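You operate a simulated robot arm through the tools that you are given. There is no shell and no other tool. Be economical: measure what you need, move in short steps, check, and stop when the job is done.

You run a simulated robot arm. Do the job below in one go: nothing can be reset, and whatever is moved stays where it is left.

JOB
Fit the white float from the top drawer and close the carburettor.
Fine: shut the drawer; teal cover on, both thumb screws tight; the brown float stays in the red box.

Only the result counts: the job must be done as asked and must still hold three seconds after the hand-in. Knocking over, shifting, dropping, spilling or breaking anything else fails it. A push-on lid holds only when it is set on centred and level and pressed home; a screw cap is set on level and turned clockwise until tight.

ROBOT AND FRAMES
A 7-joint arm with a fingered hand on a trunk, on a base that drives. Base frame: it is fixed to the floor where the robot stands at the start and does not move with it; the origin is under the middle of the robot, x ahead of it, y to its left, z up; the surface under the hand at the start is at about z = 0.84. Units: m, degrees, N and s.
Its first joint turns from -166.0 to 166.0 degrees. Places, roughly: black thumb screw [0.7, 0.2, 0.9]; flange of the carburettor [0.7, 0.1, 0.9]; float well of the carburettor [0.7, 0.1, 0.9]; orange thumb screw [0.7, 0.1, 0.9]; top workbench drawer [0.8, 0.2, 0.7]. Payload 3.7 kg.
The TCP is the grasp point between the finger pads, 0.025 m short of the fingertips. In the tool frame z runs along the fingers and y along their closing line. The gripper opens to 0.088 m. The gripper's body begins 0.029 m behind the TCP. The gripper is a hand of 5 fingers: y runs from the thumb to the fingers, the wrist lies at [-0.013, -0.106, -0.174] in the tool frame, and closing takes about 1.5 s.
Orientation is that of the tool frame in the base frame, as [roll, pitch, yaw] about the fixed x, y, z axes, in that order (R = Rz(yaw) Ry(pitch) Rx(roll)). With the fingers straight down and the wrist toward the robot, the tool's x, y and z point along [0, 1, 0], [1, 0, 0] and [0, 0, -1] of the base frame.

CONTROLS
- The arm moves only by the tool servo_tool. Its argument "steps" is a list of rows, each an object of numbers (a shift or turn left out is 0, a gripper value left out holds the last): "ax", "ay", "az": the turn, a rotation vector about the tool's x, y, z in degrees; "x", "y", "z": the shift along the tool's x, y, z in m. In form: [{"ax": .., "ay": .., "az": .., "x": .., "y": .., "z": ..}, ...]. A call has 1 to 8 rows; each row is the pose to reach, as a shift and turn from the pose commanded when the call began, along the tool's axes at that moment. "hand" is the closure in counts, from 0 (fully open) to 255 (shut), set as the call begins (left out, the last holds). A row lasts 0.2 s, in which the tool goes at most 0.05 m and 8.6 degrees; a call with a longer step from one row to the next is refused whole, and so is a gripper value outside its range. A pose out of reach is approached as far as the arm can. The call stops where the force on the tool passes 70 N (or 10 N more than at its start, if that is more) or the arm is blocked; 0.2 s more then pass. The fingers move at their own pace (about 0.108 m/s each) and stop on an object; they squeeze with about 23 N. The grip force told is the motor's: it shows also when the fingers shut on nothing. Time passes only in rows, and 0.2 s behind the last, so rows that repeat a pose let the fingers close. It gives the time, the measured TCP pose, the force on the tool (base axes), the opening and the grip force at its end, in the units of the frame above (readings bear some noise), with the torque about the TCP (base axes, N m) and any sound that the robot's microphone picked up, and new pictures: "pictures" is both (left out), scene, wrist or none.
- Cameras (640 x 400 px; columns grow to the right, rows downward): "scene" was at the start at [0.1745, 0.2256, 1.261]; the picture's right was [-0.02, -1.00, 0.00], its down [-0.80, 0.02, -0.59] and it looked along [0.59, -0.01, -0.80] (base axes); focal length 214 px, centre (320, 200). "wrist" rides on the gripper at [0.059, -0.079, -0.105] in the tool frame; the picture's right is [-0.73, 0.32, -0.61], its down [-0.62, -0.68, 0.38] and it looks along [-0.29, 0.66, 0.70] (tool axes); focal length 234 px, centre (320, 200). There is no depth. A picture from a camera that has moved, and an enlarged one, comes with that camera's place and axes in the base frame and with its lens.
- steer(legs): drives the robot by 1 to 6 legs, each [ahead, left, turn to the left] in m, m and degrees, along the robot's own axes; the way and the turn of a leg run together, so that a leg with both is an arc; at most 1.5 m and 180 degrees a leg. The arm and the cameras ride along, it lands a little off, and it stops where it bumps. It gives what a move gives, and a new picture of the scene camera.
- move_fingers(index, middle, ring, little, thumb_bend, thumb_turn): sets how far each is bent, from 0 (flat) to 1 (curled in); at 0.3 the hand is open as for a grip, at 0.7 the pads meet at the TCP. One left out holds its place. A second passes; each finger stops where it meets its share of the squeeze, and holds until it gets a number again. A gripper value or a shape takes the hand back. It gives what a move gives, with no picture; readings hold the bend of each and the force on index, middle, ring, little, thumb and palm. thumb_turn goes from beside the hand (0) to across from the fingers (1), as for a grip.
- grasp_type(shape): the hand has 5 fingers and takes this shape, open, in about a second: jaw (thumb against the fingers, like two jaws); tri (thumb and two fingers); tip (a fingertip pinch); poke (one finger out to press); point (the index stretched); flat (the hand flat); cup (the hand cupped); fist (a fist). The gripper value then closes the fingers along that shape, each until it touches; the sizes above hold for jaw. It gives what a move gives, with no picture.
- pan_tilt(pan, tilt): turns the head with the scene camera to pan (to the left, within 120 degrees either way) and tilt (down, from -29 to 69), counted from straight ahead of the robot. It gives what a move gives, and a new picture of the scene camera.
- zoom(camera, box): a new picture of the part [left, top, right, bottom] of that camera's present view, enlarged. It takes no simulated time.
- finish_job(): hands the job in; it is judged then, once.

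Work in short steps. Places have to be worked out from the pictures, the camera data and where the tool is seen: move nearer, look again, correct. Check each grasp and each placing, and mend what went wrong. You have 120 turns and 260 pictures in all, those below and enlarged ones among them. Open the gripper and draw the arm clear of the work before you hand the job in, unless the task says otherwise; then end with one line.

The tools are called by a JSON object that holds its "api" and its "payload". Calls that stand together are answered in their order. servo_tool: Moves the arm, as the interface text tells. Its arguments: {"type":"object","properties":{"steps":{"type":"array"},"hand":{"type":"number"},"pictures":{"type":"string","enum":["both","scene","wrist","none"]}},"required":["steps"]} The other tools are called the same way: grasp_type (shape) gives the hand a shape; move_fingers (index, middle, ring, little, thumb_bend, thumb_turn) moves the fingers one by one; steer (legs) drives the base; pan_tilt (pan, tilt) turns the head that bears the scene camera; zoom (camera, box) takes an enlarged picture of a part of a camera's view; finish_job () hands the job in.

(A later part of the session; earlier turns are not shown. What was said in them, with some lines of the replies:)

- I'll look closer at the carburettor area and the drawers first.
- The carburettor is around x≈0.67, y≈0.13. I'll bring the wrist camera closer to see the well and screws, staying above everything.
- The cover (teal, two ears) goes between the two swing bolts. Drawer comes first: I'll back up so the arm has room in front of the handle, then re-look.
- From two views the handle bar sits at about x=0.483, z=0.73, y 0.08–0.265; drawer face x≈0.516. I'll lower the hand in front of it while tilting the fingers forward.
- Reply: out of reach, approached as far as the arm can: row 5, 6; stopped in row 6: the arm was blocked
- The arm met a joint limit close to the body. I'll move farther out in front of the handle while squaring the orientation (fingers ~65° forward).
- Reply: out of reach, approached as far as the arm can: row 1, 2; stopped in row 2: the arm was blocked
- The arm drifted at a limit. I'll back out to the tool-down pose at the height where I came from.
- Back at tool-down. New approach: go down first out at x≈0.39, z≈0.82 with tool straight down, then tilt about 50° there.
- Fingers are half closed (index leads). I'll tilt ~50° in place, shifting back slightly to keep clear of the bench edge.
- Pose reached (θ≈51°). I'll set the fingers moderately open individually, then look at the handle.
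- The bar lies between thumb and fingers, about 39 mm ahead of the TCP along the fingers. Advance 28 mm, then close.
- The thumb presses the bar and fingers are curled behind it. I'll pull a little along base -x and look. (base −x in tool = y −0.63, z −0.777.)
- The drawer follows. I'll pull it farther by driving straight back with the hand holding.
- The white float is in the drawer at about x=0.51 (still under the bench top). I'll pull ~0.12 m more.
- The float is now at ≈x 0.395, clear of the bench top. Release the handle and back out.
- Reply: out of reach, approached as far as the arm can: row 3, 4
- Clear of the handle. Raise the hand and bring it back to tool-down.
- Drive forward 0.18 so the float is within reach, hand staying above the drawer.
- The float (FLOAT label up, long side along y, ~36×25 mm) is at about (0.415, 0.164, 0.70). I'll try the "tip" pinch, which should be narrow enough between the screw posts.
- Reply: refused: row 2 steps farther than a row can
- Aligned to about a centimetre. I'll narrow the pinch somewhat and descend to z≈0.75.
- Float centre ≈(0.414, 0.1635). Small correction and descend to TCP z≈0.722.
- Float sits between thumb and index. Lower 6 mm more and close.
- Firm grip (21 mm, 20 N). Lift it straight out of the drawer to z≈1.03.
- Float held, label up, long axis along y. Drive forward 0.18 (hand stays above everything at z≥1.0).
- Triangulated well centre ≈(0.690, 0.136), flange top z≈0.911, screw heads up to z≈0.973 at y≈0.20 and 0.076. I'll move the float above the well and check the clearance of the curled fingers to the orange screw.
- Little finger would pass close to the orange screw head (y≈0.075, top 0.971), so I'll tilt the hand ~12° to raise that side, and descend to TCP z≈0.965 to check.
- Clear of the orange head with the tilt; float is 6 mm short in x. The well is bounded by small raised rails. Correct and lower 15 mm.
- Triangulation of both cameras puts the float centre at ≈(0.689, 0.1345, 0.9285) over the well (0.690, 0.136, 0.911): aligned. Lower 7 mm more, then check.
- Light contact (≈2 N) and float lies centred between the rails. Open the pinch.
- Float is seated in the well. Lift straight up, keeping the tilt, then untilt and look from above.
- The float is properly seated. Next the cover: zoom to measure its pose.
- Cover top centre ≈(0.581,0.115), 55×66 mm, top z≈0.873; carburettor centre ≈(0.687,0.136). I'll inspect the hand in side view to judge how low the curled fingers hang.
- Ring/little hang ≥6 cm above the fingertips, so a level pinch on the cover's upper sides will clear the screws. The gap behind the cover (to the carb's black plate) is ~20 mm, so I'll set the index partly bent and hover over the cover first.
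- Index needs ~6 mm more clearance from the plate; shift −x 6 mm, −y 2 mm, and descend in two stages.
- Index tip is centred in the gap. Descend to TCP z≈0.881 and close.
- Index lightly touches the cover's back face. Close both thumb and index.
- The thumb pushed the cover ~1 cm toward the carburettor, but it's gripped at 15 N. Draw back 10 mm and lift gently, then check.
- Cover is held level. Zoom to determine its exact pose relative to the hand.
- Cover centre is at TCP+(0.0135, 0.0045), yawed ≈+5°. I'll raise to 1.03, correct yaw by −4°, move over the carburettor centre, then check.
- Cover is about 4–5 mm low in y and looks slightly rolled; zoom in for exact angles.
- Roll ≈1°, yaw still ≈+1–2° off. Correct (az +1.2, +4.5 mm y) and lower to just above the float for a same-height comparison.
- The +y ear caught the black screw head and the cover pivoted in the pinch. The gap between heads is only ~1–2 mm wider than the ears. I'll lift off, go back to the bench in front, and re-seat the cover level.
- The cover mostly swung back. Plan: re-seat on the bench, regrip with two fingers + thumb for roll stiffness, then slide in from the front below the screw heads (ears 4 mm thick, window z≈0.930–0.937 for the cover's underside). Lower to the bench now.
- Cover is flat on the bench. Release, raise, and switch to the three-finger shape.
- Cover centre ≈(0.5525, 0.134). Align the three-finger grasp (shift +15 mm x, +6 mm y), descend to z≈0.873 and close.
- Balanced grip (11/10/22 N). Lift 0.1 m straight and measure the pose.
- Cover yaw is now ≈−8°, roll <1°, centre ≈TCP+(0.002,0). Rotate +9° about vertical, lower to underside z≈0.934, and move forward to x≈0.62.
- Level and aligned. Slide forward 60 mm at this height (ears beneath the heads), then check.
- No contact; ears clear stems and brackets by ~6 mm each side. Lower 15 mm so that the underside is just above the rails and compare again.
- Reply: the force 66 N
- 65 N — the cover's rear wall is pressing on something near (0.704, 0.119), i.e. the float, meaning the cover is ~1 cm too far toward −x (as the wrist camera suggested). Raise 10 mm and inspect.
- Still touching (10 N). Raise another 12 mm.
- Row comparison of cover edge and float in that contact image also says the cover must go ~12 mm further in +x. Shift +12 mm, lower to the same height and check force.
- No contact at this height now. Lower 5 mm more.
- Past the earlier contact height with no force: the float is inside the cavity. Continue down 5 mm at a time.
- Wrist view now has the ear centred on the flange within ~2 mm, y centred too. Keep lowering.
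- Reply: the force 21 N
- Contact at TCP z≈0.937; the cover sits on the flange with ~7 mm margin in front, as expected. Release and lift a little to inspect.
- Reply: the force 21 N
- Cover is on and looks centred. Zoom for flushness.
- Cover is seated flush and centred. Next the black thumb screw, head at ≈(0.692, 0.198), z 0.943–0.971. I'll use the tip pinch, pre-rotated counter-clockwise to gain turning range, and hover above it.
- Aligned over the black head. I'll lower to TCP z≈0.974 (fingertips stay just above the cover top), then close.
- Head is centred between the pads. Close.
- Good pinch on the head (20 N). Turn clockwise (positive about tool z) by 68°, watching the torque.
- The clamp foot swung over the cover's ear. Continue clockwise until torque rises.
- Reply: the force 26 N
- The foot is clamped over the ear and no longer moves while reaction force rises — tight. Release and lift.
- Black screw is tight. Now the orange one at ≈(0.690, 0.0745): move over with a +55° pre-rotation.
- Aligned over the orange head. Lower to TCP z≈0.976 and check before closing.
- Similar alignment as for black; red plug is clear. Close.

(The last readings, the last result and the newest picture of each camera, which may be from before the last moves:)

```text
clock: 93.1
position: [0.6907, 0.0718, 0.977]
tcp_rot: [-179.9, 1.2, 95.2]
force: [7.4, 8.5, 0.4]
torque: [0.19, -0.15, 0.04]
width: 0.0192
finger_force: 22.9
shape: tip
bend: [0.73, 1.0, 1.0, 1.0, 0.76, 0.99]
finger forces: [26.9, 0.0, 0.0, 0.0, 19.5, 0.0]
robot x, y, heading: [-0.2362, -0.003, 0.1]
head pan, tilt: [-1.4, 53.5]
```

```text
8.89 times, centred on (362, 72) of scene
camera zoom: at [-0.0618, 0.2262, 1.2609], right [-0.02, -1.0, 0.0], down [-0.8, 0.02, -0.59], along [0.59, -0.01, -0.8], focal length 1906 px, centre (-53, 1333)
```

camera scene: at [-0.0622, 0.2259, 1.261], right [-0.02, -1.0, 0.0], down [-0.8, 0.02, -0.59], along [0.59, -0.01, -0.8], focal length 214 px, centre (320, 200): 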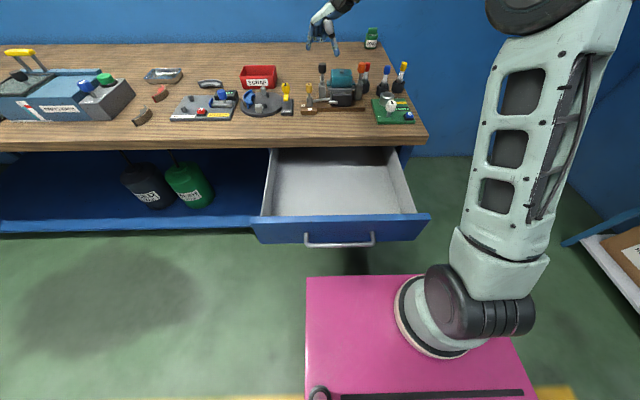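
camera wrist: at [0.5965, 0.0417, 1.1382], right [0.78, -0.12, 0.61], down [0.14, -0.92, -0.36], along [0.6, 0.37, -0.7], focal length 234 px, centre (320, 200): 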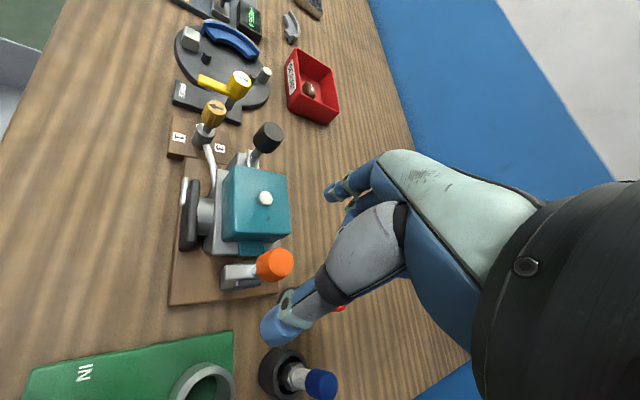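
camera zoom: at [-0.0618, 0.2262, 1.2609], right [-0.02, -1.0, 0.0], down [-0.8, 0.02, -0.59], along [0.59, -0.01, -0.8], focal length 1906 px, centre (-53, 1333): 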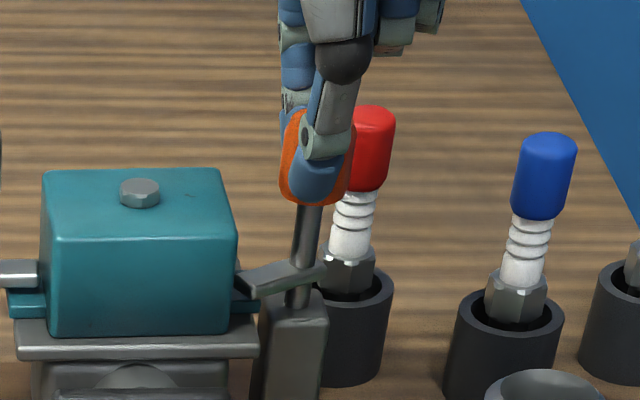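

Foot is swinging toward the ear. Continue ~42°.

{"api": "servo_tool", "payload": {"steps": [{"az": 8.4}, {"az": 16.8}, {"az": 25.2}, {"az": 33.6}, {"az": 42}], "pictures": "none"}}

{"api": "zoom", "payload": {"camera": "scene", "box": [330, 50, 394, 95]}}

```text
clock: 94.3
position: [0.6904, 0.073, 0.975]
tcp_rot: [179.3, 0.9, 53.2]
force: [14.7, 12.1, 2.2]
torque: [0.18, -0.36, 0.27]
width: 0.0198
finger_force: 22.9
shape: tip
bend: [0.72, 1.0, 1.0, 1.0, 0.76, 1.0]
finger forces: [30.6, 0.1, 0.0, 0.0, 22.3, 0.0]
robot x, y, heading: [-0.2325, 0.0011, -0.0]
head pan, tilt: [-1.4, 53.5]
```

```text
8.89 times, centred on (362, 72) of scene
camera zoom: at [-0.0617, 0.2264, 1.2609], right [-0.02, -1.0, 0.0], down [-0.8, 0.02, -0.59], along [0.59, -0.01, -0.8], focal length 1906 px, centre (-53, 1333)
```

zoom: 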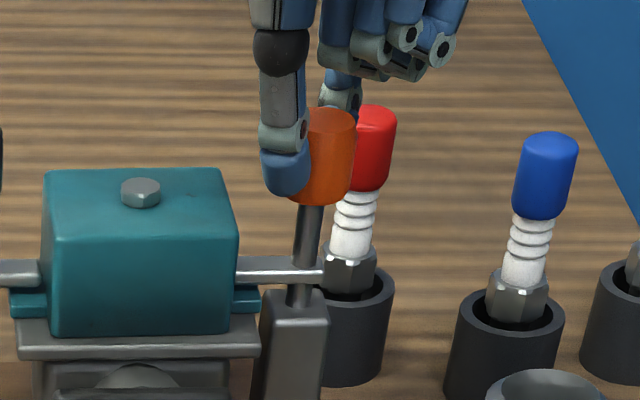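

Torque is rising (0.27 N·m). Another 20° to make sure it's tight.

{"api": "servo_tool", "payload": {"steps": [{"az": 8}, {"az": 16}, {"az": 22}], "pictures": "none"}}

{"api": "zoom", "payload": {"camera": "scene", "box": [320, 50, 384, 95]}}

```text
clock: 95.1
position: [0.6896, 0.0709, 0.9759]
tcp_rot: [179.0, 0.5, 31.1]
force: [20.7, 14.4, 9.1]
torque: [0.26, -0.44, 0.35]
width: 0.0209
finger_force: 23.2
shape: tip
bend: [0.73, 1.0, 1.0, 1.0, 0.76, 1.0]
finger forces: [28.7, 0.1, 0.1, 0.1, 23.6, 0.1]
robot x, y, heading: [-0.2366, -0.0027, -0.3]
head pan, tilt: [-1.4, 53.5]
```

```text
8.89 times, centred on (352, 72) of scene
camera zoom: at [-0.0617, 0.2264, 1.2609], right [-0.02, -1.0, 0.0], down [-0.8, 0.02, -0.59], along [0.59, -0.01, -0.8], focal length 1906 px, centre (36, 1333)
```

zoom: 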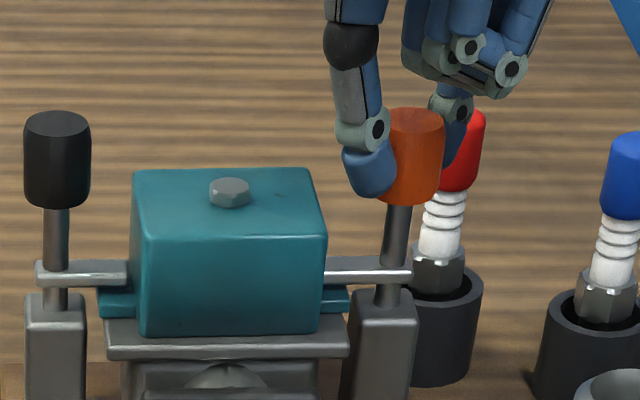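

Both clamp feet sit over the ears; torque 0.35 N·m — tight. Open only slightly (red plug is near), then lift.

{"api": "move_fingers", "payload": {"index": 0.52, "thumb_bend": 0.5}}

{"api": "servo_tool", "payload": {"steps": [{"z": -0.01}, {"z": -0.03}, {"z": -0.06}, {"z": -0.1}, {"z": -0.14}], "pictures": "none"}}

{"api": "zoom", "payload": {"camera": "scene", "box": [310, 50, 394, 100]}}

```text
clock: 96.1
position: [0.6896, 0.0706, 0.9749]
tcp_rot: [179.0, 0.7, 31.3]
force: [0.0, 0.1, 0.4]
torque: [-0.02, 0.0, -0.02]
width: 0.0388
finger_force: 0.0
shape: fingers
bend: [0.52, 1.0, 1.0, 1.0, 0.5, 1.0]
finger forces: [0.1, 0.0, 0.0, 0.0, 0.1, 0.1]
robot x, y, heading: [-0.2396, 0.0027, 0.1]
head pan, tilt: [-1.4, 53.5]
```

```text
clock: 97.3
position: [0.6914, 0.0769, 1.1178]
tcp_rot: [179.0, 0.7, 31.4]
force: [0.5, 0.3, 0.5]
torque: [-0.04, -0.02, 0.0]
width: 0.0385
finger_force: 0.1
shape: fingers
bend: [0.52, 1.0, 1.0, 1.0, 0.5, 1.0]
finger forces: [0.0, 0.0, 0.1, 0.0, 0.1, 0.0]
robot x, y, heading: [-0.2349, 0.0048, 0.1]
head pan, tilt: [-1.4, 53.5]
```

```text
7.62 times, centred on (352, 75) of scene
camera zoom: at [-0.0621, 0.226, 1.261], right [-0.02, -1.0, 0.0], down [-0.8, 0.02, -0.59], along [0.59, -0.01, -0.8], focal length 1634 px, centre (76, 1152)
```

zoom: 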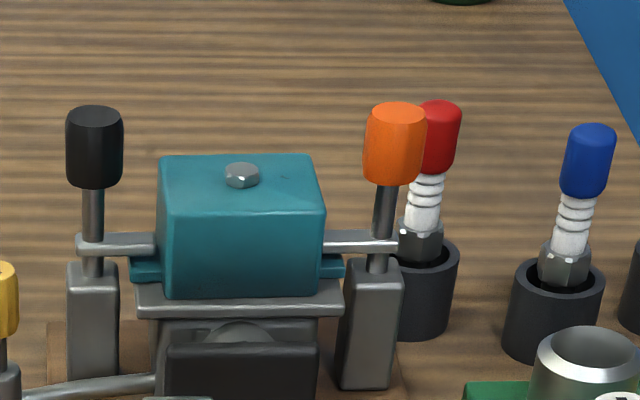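

Both screws are clamped, cover centred, float inside. Now the drawer: first turn the hand back to yaw 90 up here, then back the robot away.

{"api": "servo_tool", "payload": {"steps": [{"az": -8.4}, {"az": -16.8}, {"az": -25.2}, {"az": -33.6}, {"az": -42}, {"az": -50.4}, {"az": -58.2}, {"az": -58.2}], "pictures": "none"}}

{"api": "steer", "payload": {"legs": [[-0.43, 0, 0]]}}

```text
clock: 99.1
position: [0.6892, 0.0744, 1.117]
tcp_rot: [180.0, 1.2, 89.6]
force: [-0.1, -0.8, 0.2]
torque: [0.01, 0.02, 0.0]
width: 0.0388
finger_force: 0.1
shape: fingers
bend: [0.52, 1.0, 1.0, 1.0, 0.5, 1.0]
finger forces: [0.0, 0.0, 0.0, 0.0, 0.0, 0.0]
robot x, y, heading: [-0.2381, 0.0006, -0.2]
head pan, tilt: [-1.4, 53.5]
```

```text
clock: 101.6
position: [0.2788, 0.0783, 1.117]
tcp_rot: [180.0, 1.1, 89.7]
force: [-0.1, -0.4, 0.2]
torque: [0.01, -0.01, -0.02]
width: 0.0388
finger_force: 0.0
shape: fingers
bend: [0.52, 1.0, 1.0, 1.0, 0.5, 1.0]
finger forces: [0.0, 0.0, 0.0, 0.0, 0.0, 0.0]
robot x, y, heading: [-0.6493, -0.005, 0.0]
head pan, tilt: [-1.4, 53.5]
camera scene: at [-0.4748, 0.2261, 1.261], right [-0.02, -1.0, 0.0], down [-0.8, 0.02, -0.59], along [0.59, -0.01, -0.8], focal length 214 px, centre (320, 200)
```

scene: 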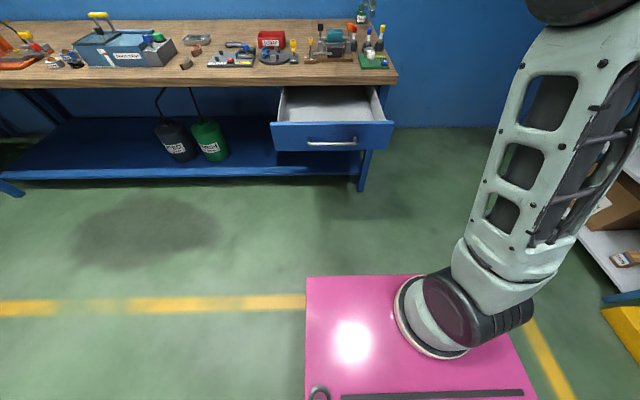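

{"api": "steer", "payload": {"legs": [[-0.02, 0, 0]]}}

{"api": "servo_tool", "payload": {"steps": [{"x": 0.017, "y": -0.035}, {"x": 0.034, "y": -0.07}, {"x": 0.05, "y": -0.105, "z": 0.01}, {"x": 0.067, "y": -0.14, "z": 0.03}, {"x": 0.084, "y": -0.172, "z": 0.06}, {"x": 0.084, "y": -0.172, "z": 0.105}, {"x": 0.084, "y": -0.172, "z": 0.15}, {"x": 0.084, "y": -0.172, "z": 0.19}], "pictures": "none"}}

{"api": "move_fingers", "payload": {"index": 0.52, "middle": 0.52, "ring": 0.52, "little": 0.52, "thumb_bend": 0.35, "thumb_turn": 1}}

```text
clock: 102.4
position: [0.2582, 0.0774, 1.1169]
tcp_rot: [180.0, 1.2, 89.7]
force: [-0.1, 0.2, 0.0]
torque: [-0.02, 0.02, -0.02]
width: 0.0386
finger_force: 0.0
shape: fingers
bend: [0.52, 1.0, 1.0, 1.0, 0.5, 1.0]
finger forces: [0.0, 0.0, 0.0, 0.0, 0.0, 0.1]
robot x, y, heading: [-0.6679, -0.0011, 0.2]
head pan, tilt: [-1.4, 53.5]
camera scene: at [-0.4946, 0.226, 1.261], right [-0.02, -1.0, 0.0], down [-0.8, 0.02, -0.59], along [0.59, -0.01, -0.8], focal length 214 px, centre (320, 200)
```

scene: 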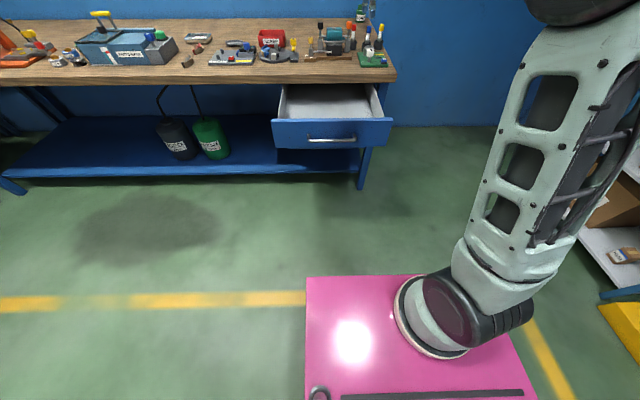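

```text
clock: 104.2
position: [0.0865, 0.1595, 0.9233]
tcp_rot: [-180.0, 1.2, 89.7]
force: [0.0, -0.3, 0.5]
torque: [0.0, -0.02, -0.01]
width: 0.039
finger_force: 0.1
shape: fingers
bend: [0.52, 1.0, 1.0, 1.0, 0.5, 1.0]
finger forces: [0.1, 0.0, 0.1, 0.0, 0.0, 0.0]
robot x, y, heading: [-0.6697, -0.0025, 0.1]
head pan, tilt: [-1.4, 53.5]
```

```text
clock: 105.2
position: [0.0861, 0.1591, 0.9238]
tcp_rot: [179.9, 1.3, 89.7]
force: [0.7, 0.9, -0.3]
torque: [0.01, 0.03, 0.03]
width: 0.055
finger_force: 0.1
shape: fingers
bend: [0.52, 0.52, 0.52, 0.52, 0.35, 0.98]
finger forces: [0.0, 0.0, 0.1, 0.1, 0.0, 0.0]
robot x, y, heading: [-0.6669, 0.0021, 0.0]
head pan, tilt: [-1.4, 53.5]
```

Descend to z≈0.825 in front of the drawer and tilt, as in the first approach.

{"api": "servo_tool", "payload": {"steps": [{"z": 0.045}, {"z": 0.09}, {"ax": -8.4, "z": 0.1}, {"ax": -16.8, "z": 0.12}, {"ax": -25.2, "z": 0.135}, {"ax": -33.6, "z": 0.15}, {"ax": -42, "z": 0.16}, {"ax": -50.4, "z": 0.16}], "pictures": "wrist"}}

{"api": "zoom", "payload": {"camera": "scene", "box": [260, 70, 400, 190]}}

```text
clock: 107.0
position: [0.0863, 0.1567, 0.7642]
tcp_rot: [129.5, 1.1, 89.9]
force: [0.3, -0.2, 0.7]
torque: [-0.01, -0.01, 0.03]
width: 0.0554
finger_force: 0.1
shape: fingers
bend: [0.52, 0.52, 0.52, 0.52, 0.35, 0.98]
finger forces: [0.0, 0.0, 0.1, 0.0, 0.1, 0.0]
robot x, y, heading: [-0.6708, 0.0011, 0.1]
head pan, tilt: [-1.4, 53.5]
camera wrist: at [-0.0444, 0.2152, 0.7696], right [-0.27, -0.71, 0.65], down [-0.14, -0.64, -0.76], along [0.95, -0.29, 0.07], focal length 234 px, centre (320, 200)
```

wrist: 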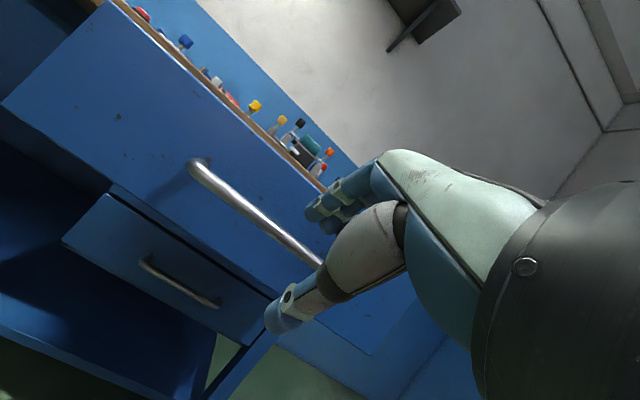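

```text
3.33 times, centred on (330, 130) of scene
camera zoom: at [-0.4947, 0.226, 1.261], right [-0.02, -1.0, 0.0], down [-0.8, 0.02, -0.59], along [0.59, -0.01, -0.8], focal length 715 px, centre (287, 433)
```

zoom: 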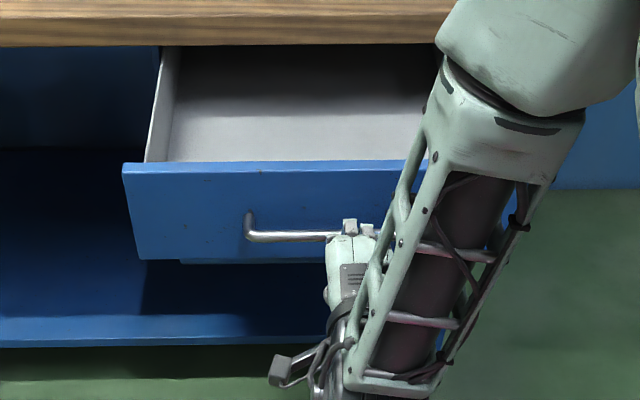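

Same relative pose as before; bar is ~88 mm ahead along the fingers. Shift up-forward 25 mm and advance 74 mm, then grip.

{"api": "servo_tool", "payload": {"steps": [{"y": 0.0255}, {"y": 0.0255, "z": 0.035}, {"y": 0.0255, "z": 0.055}], "pictures": "wrist"}}

{"api": "servo_tool", "payload": {"steps": [{"z": 0.01}, {"z": 0.02}, {"z": 0.02}], "pictures": "wrist"}}

```text
clock: 107.8
position: [0.1445, 0.1521, 0.7509]
tcp_rot: [129.6, 1.2, 89.7]
force: [0.3, 0.8, 0.4]
torque: [0.02, 0.04, 0.04]
width: 0.0554
finger_force: 0.0
shape: fingers
bend: [0.52, 0.52, 0.52, 0.52, 0.35, 0.98]
finger forces: [0.0, 0.1, 0.1, 0.0, 0.0, 0.0]
robot x, y, heading: [-0.6694, -0.0001, 0.2]
head pan, tilt: [-1.4, 53.5]
camera wrist: at [0.0137, 0.2125, 0.7558], right [-0.27, -0.71, 0.65], down [-0.14, -0.64, -0.76], along [0.95, -0.29, 0.07], focal length 234 px, centre (320, 200)
```

wrist: 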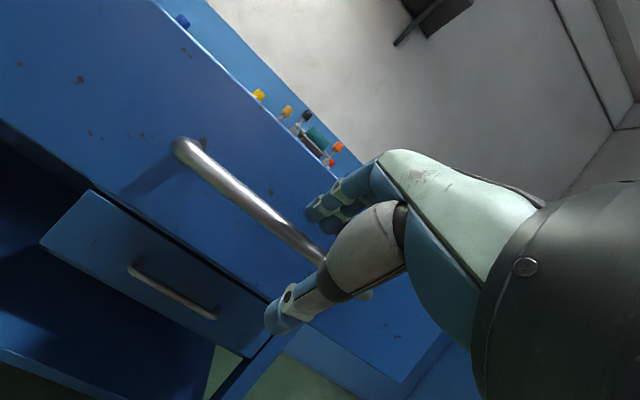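

```text
clock: 108.6
position: [0.1602, 0.1549, 0.7367]
tcp_rot: [129.6, 1.1, 89.8]
force: [-1.1, -0.8, -0.8]
torque: [0.0, 0.04, -0.01]
width: 0.0556
finger_force: 0.1
shape: fingers
bend: [0.52, 0.52, 0.52, 0.52, 0.35, 0.98]
finger forces: [0.0, 0.0, 0.0, 0.1, 0.1, 0.1]
robot x, y, heading: [-0.6677, 0.0011, 0.2]
head pan, tilt: [-1.4, 53.5]
camera wrist: at [0.0293, 0.2138, 0.7422], right [-0.27, -0.71, 0.65], down [-0.14, -0.64, -0.76], along [0.95, -0.29, 0.07], focal length 234 px, centre (320, 200)
```

wrist: 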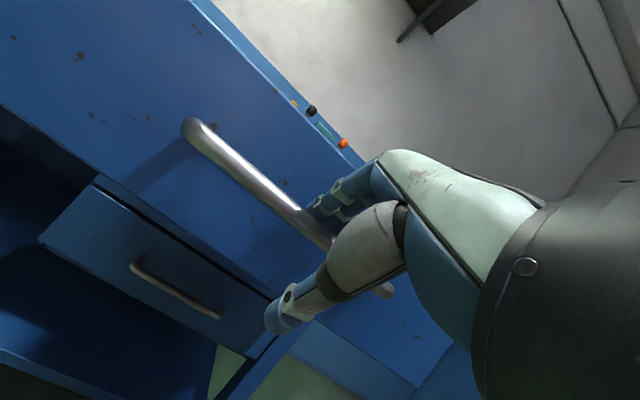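

Same as the first grip. Close on the handle and push by driving forward (first 0.2 m).

{"api": "move_fingers", "payload": {"index": 0.75, "middle": 0.75, "ring": 0.75, "little": 0.75, "thumb_bend": 0.75}}

{"api": "steer", "payload": {"legs": [[0.2, 0, 0]]}}

```text
clock: 109.6
position: [0.1596, 0.1549, 0.7351]
tcp_rot: [129.7, 1.2, 89.6]
force: [-1.5, -0.7, -11.9]
torque: [0.02, -0.11, 0.07]
width: 0.0002
finger_force: 7.0
shape: fingers
bend: [0.75, 0.75, 0.75, 0.74, 0.69, 1.0]
finger forces: [0.0, 0.0, 0.0, 3.1, 11.2, 0.0]
robot x, y, heading: [-0.671, -0.0002, -0.1]
head pan, tilt: [-1.4, 53.5]
```

```text
clock: 111.2
position: [0.3671, 0.1548, 0.7365]
tcp_rot: [129.7, 1.2, 89.6]
force: [-1.1, 0.0, -11.0]
torque: [-0.02, -0.12, 0.08]
width: 0.0001
finger_force: 6.9
shape: fingers
bend: [0.75, 0.75, 0.75, 0.74, 0.69, 1.0]
finger forces: [0.1, 0.1, 0.1, 3.0, 10.9, 0.0]
robot x, y, heading: [-0.4611, -0.0036, -0.2]
head pan, tilt: [-1.4, 53.5]
camera scene: at [-0.2873, 0.2265, 1.261], right [-0.02, -1.0, 0.0], down [-0.8, 0.02, -0.59], along [0.59, -0.01, -0.8], focal length 214 px, centre (320, 200)
```

scene: 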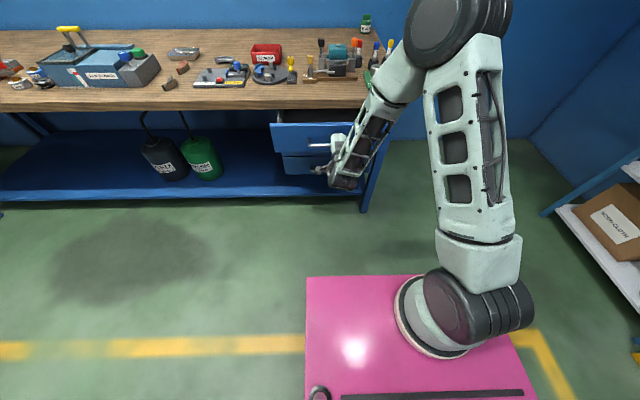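

Drawer follows. Drive 0.09 m more, then finish with the arm.

{"api": "steer", "payload": {"legs": [[0.09, 0, 0]]}}

{"api": "servo_tool", "payload": {"steps": [{"y": 0.0038, "z": 0.0047}, {"y": 0.0076, "z": 0.0093}, {"y": 0.0076, "z": 0.0093}], "pictures": "none"}}

{"api": "zoom", "payload": {"camera": "scene", "box": [260, 70, 400, 190]}}

```text
clock: 112.3
position: [0.4581, 0.1553, 0.7357]
tcp_rot: [129.7, 1.2, 89.6]
force: [-1.1, -2.3, -10.4]
torque: [-0.06, -0.13, 0.06]
width: 0.0002
finger_force: 7.0
shape: fingers
bend: [0.75, 0.75, 0.75, 0.74, 0.68, 1.0]
finger forces: [0.1, 0.0, 0.0, 2.7, 11.0, 0.0]
robot x, y, heading: [-0.3678, -0.0003, 0.0]
head pan, tilt: [-1.4, 53.5]
camera scene: at [-0.1955, 0.2269, 1.261], right [-0.02, -1.0, 0.0], down [-0.8, 0.02, -0.59], along [0.59, -0.01, -0.8], focal length 214 px, centre (320, 200)
```

scene: 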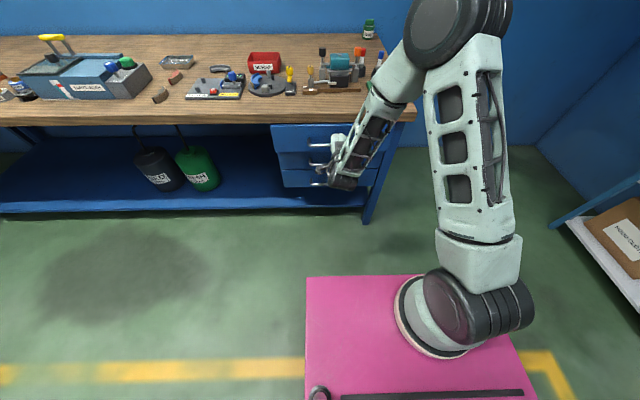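

```text
clock: 113.1
position: [0.4726, 0.1547, 0.7359]
tcp_rot: [129.8, 1.2, 89.7]
force: [0.6, -1.3, -5.8]
torque: [-0.02, -0.08, 0.13]
width: 0.0
finger_force: 5.6
shape: fingers
bend: [0.75, 0.75, 0.75, 0.74, 0.69, 1.0]
finger forces: [0.0, 0.0, 0.0, 3.7, 7.5, 0.0]
robot x, y, heading: [-0.3696, 0.0032, 0.3]
head pan, tilt: [-1.4, 53.5]
```

```text
3.33 times, centred on (330, 130) of scene
camera zoom: at [-0.1956, 0.2269, 1.261], right [-0.02, -1.0, 0.0], down [-0.8, 0.02, -0.59], along [0.59, -0.01, -0.8], focal length 715 px, centre (287, 433)
```

zoom: 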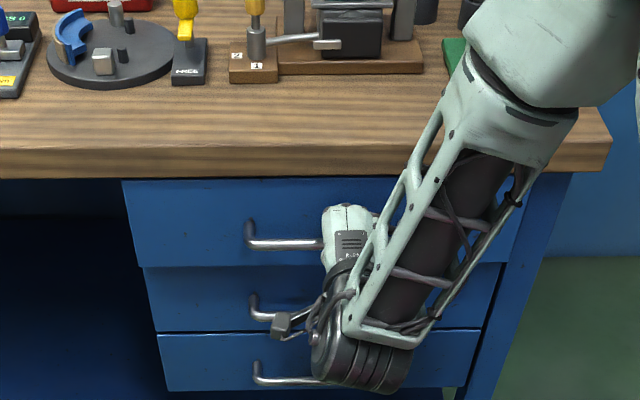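

Nearly closed; push another ~8 mm watching force.

{"api": "servo_tool", "payload": {"steps": [{"y": 0.0025, "z": 0.0031}, {"y": 0.005, "z": 0.0062}, {"y": 0.005, "z": 0.0062}], "pictures": "none"}}

{"api": "zoom", "payload": {"camera": "scene", "box": [270, 100, 340, 170]}}

```text
clock: 113.9
position: [0.48, 0.1555, 0.7356]
tcp_rot: [129.8, 1.2, 89.7]
force: [-0.8, -1.3, -9.9]
torque: [-0.04, -0.08, 0.09]
width: 0.0
finger_force: 6.6
shape: fingers
bend: [0.75, 0.75, 0.75, 0.74, 0.69, 1.0]
finger forces: [0.0, 0.0, 0.0, 3.1, 10.2, 0.0]
robot x, y, heading: [-0.3675, 0.0036, 0.2]
head pan, tilt: [-1.4, 53.5]
```

```text
5.71 times, centred on (305, 135) of scene
camera zoom: at [-0.1955, 0.2269, 1.261], right [-0.02, -1.0, 0.0], down [-0.8, 0.02, -0.59], along [0.59, -0.01, -0.8], focal length 1226 px, centre (406, 571)
```

zoom: 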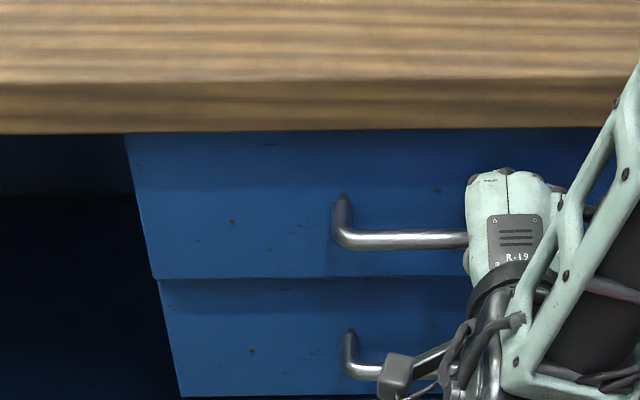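

No resistance yet; push another 10 mm.

{"api": "servo_tool", "payload": {"steps": [{"y": 0.0025, "z": 0.0031}, {"y": 0.005, "z": 0.0062}, {"y": 0.0063, "z": 0.0078}, {"y": 0.0063, "z": 0.0078}], "pictures": "none"}}

{"api": "zoom", "payload": {"camera": "scene", "box": [270, 100, 340, 170]}}

```text
clock: 114.9
position: [0.4898, 0.157, 0.7359]
tcp_rot: [129.7, 1.2, 89.7]
force: [-0.5, -2.1, -5.5]
torque: [-0.03, -0.05, 0.1]
width: 0.0002
finger_force: 5.3
shape: fingers
bend: [0.75, 0.75, 0.75, 0.74, 0.69, 1.0]
finger forces: [0.1, 0.1, 0.1, 3.1, 7.3, 0.1]
robot x, y, heading: [-0.3698, -0.002, 0.4]
head pan, tilt: [-1.4, 53.5]
```

```text
5.71 times, centred on (305, 135) of scene
camera zoom: at [-0.1957, 0.2268, 1.261], right [-0.02, -1.0, 0.0], down [-0.8, 0.02, -0.59], along [0.59, -0.01, -0.8], focal length 1226 px, centre (406, 571)
```

zoom: 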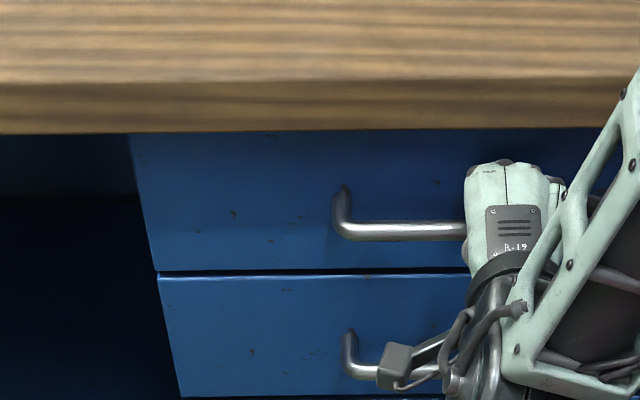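

The gap line looks as at the start. Push a bit more to feel the stop.

{"api": "servo_tool", "payload": {"steps": [{"y": 0.0025, "z": 0.0031}, {"y": 0.004, "z": 0.005}, {"y": 0.004, "z": 0.005}], "pictures": "none"}}

{"api": "zoom", "payload": {"camera": "scene", "box": [270, 100, 340, 170]}}

```text
clock: 115.7
position: [0.4944, 0.1551, 0.7361]
tcp_rot: [129.8, 1.2, 89.7]
force: [-18.6, -0.6, -9.2]
torque: [-0.01, -0.04, 0.05]
width: 0.0001
finger_force: 8.5
shape: fingers
bend: [0.75, 0.75, 0.75, 0.75, 0.7, 1.0]
finger forces: [0.1, 1.5, 0.0, 0.0, 14.8, 0.1]
robot x, y, heading: [-0.3704, 0.0029, 0.1]
head pan, tilt: [-1.4, 53.5]
```

```text
5.71 times, centred on (305, 135) of scene
camera zoom: at [-0.1962, 0.2269, 1.261], right [-0.02, -1.0, 0.0], down [-0.8, 0.02, -0.59], along [0.59, -0.01, -0.8], focal length 1226 px, centre (406, 571)
```

zoom: 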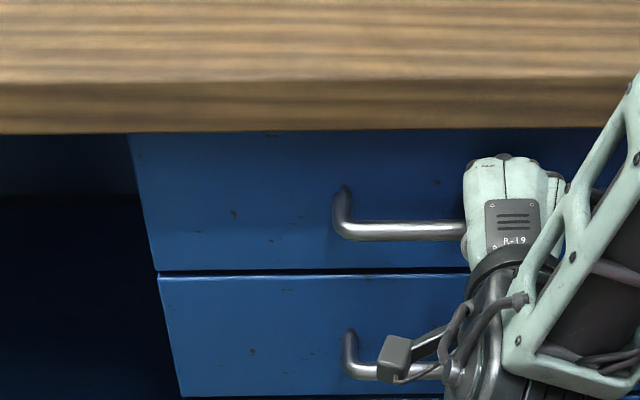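

Closed against its stop (18 N). Open the thumb first so the handle isn't dragged, back off, then open the fingers and withdraw.

{"api": "move_fingers", "payload": {"thumb_bend": 0.35}}

{"api": "servo_tool", "payload": {"steps": [{"y": -0.005, "z": -0.0062}, {"y": -0.01, "z": -0.0124}, {"y": -0.01, "z": -0.0124}], "pictures": "none"}}

{"api": "move_fingers", "payload": {"index": 0.52, "middle": 0.52, "ring": 0.52, "little": 0.52}}

{"api": "zoom", "payload": {"camera": "scene", "box": [270, 100, 340, 170]}}

```text
clock: 116.7
position: [0.4962, 0.1545, 0.7348]
tcp_rot: [129.7, 1.2, 89.8]
force: [-2.8, -0.2, 1.5]
torque: [-0.03, -0.05, 0.0]
width: 0.0271
finger_force: 1.0
shape: fingers
bend: [0.75, 0.76, 0.75, 0.75, 0.35, 0.98]
finger forces: [0.0, 2.4, 0.0, 0.0, 0.0, 0.0]
robot x, y, heading: [-0.3666, 0.0005, 0.3]
head pan, tilt: [-1.4, 53.5]
```

```text
clock: 117.5
position: [0.478, 0.1539, 0.7357]
tcp_rot: [129.6, 1.2, 89.6]
force: [-0.3, 0.2, 0.5]
torque: [-0.01, 0.01, 0.02]
width: 0.027
finger_force: 0.0
shape: fingers
bend: [0.75, 0.75, 0.75, 0.75, 0.35, 0.98]
finger forces: [0.0, 0.0, 0.1, 0.0, 0.1, 0.0]
robot x, y, heading: [-0.37, -0.0009, 0.4]
head pan, tilt: [-1.4, 53.5]
```

```text
clock: 118.5
position: [0.478, 0.1549, 0.736]
tcp_rot: [129.7, 1.2, 89.8]
force: [-7.6, -0.4, -2.3]
torque: [-0.03, 0.05, -0.02]
width: 0.05
finger_force: 3.4
shape: fingers
bend: [0.57, 0.55, 0.53, 0.52, 0.35, 0.98]
finger forces: [3.7, 2.7, 0.9, 0.0, 0.0, 0.0]
robot x, y, heading: [-0.369, -0.0012, 0.1]
head pan, tilt: [-1.4, 53.5]
```

```text
5.71 times, centred on (305, 135) of scene
camera zoom: at [-0.196, 0.2269, 1.261], right [-0.02, -1.0, 0.0], down [-0.8, 0.02, -0.59], along [0.59, -0.01, -0.8], focal length 1226 px, centre (406, 571)
```

zoom: 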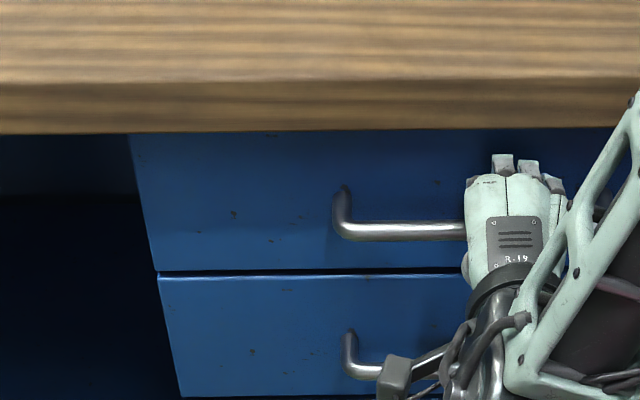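

Drawer stays shut. Withdraw along the finger axis.

{"api": "servo_tool", "payload": {"steps": [{"z": -0.02}, {"z": -0.045}, {"z": -0.075}, {"z": -0.075, "y": -0.03}], "pictures": "wrist"}}

{"api": "zoom", "payload": {"camera": "scene", "box": [260, 70, 400, 190]}}

```text
clock: 119.5
position: [0.4002, 0.1563, 0.7641]
tcp_rot: [129.7, 1.2, 89.7]
force: [-0.2, -0.3, 0.1]
torque: [0.02, -0.01, 0.0]
width: 0.0553
finger_force: 0.0
shape: fingers
bend: [0.52, 0.52, 0.52, 0.52, 0.35, 0.98]
finger forces: [0.0, 0.0, 0.0, 0.1, 0.0, 0.0]
robot x, y, heading: [-0.3702, 0.0031, 0.1]
head pan, tilt: [-1.4, 53.5]
camera wrist: at [0.2698, 0.2151, 0.7691], right [-0.27, -0.71, 0.65], down [-0.14, -0.64, -0.76], along [0.95, -0.29, 0.07], focal length 234 px, centre (320, 200)
```

wrist: 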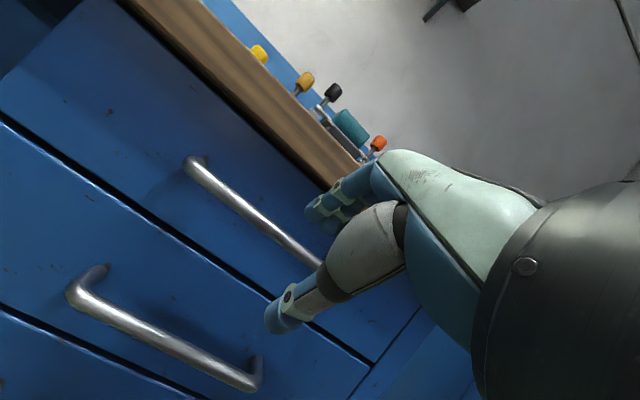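

```text
3.33 times, centred on (330, 130) of scene
camera zoom: at [-0.1958, 0.2268, 1.261], right [-0.02, -1.0, 0.0], down [-0.8, 0.02, -0.59], along [0.59, -0.01, -0.8], focal length 715 px, centre (287, 433)
```

zoom: 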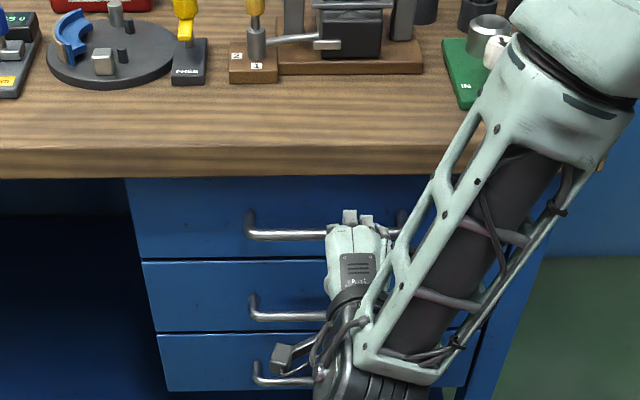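

Drawer is shut and the hand is free. Back away, open the hand and do a last overall check.

{"api": "steer", "payload": {"legs": [[-0.2, 0, 0]]}}

{"api": "grasp_type", "payload": {"shape": "jaw"}}

{"api": "zoom", "payload": {"camera": "scene", "box": [230, 20, 410, 140]}}

{"api": "zoom", "payload": {"camera": "scene", "box": [305, 30, 375, 75]}}

```text
clock: 121.1
position: [0.2012, 0.1576, 0.7635]
tcp_rot: [129.7, 1.1, 89.9]
force: [0.9, 0.1, -0.6]
torque: [-0.03, -0.02, -0.03]
width: 0.0551
finger_force: 0.0
shape: fingers
bend: [0.52, 0.52, 0.52, 0.52, 0.35, 0.98]
finger forces: [0.0, 0.0, 0.1, 0.1, 0.0, 0.0]
robot x, y, heading: [-0.57, 0.002, 0.2]
head pan, tilt: [-1.4, 53.5]
camera scene: at [-0.3956, 0.2265, 1.261], right [-0.02, -1.0, 0.0], down [-0.8, 0.01, -0.59], along [0.59, -0.01, -0.8], focal length 214 px, centre (320, 200)
```

scene: 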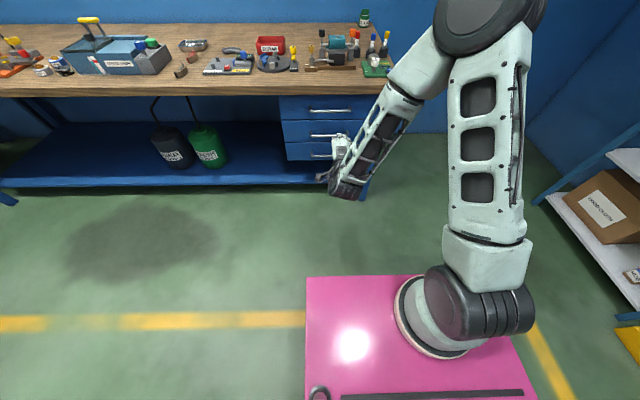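

```text
clock: 122.0
position: [0.2008, 0.1572, 0.7634]
tcp_rot: [129.8, 1.2, 89.9]
force: [-0.4, -0.4, -0.6]
torque: [-0.03, -0.02, 0.01]
width: 0.0877
finger_force: 0.0
shape: jaw
bend: [0.3, 0.3, 0.3, 0.3, 0.3, 0.98]
finger forces: [0.0, 0.0, 0.1, 0.1, 0.0, 0.0]
robot x, y, heading: [-0.5707, -0.0003, 0.3]
head pan, tilt: [-1.4, 53.5]
```

```text
3.33 times, centred on (320, 80) of scene
camera zoom: at [-0.3956, 0.2265, 1.261], right [-0.02, -1.0, 0.0], down [-0.8, 0.01, -0.59], along [0.59, -0.01, -0.8], focal length 715 px, centre (320, 600)
```

zoom: 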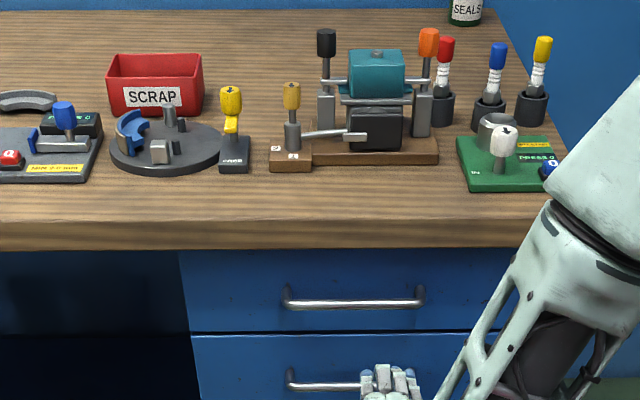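

```text
8.89 times, centred on (340, 52) of scene
camera zoom: at [-0.3956, 0.2265, 1.261], right [-0.02, -1.0, 0.0], down [-0.8, 0.01, -0.59], along [0.59, -0.01, -0.8], focal length 1906 px, centre (142, 1511)
```

zoom: 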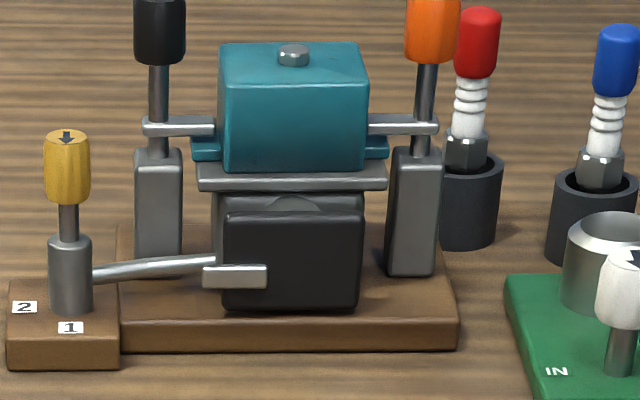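

The cover sits flush, both clamp feet are over the ears, the drawer is shut, the brown float is untouched and the hand is open and clear. Handing in.

{"api": "finish_job", "payload": {}}

```text
The job is handed in.
```

I fitted the white float in the carburettor well, set the teal cover on and turned both thumb screws clockwise until they were tight. The top drawer is shut and the brown float is still in the red box.
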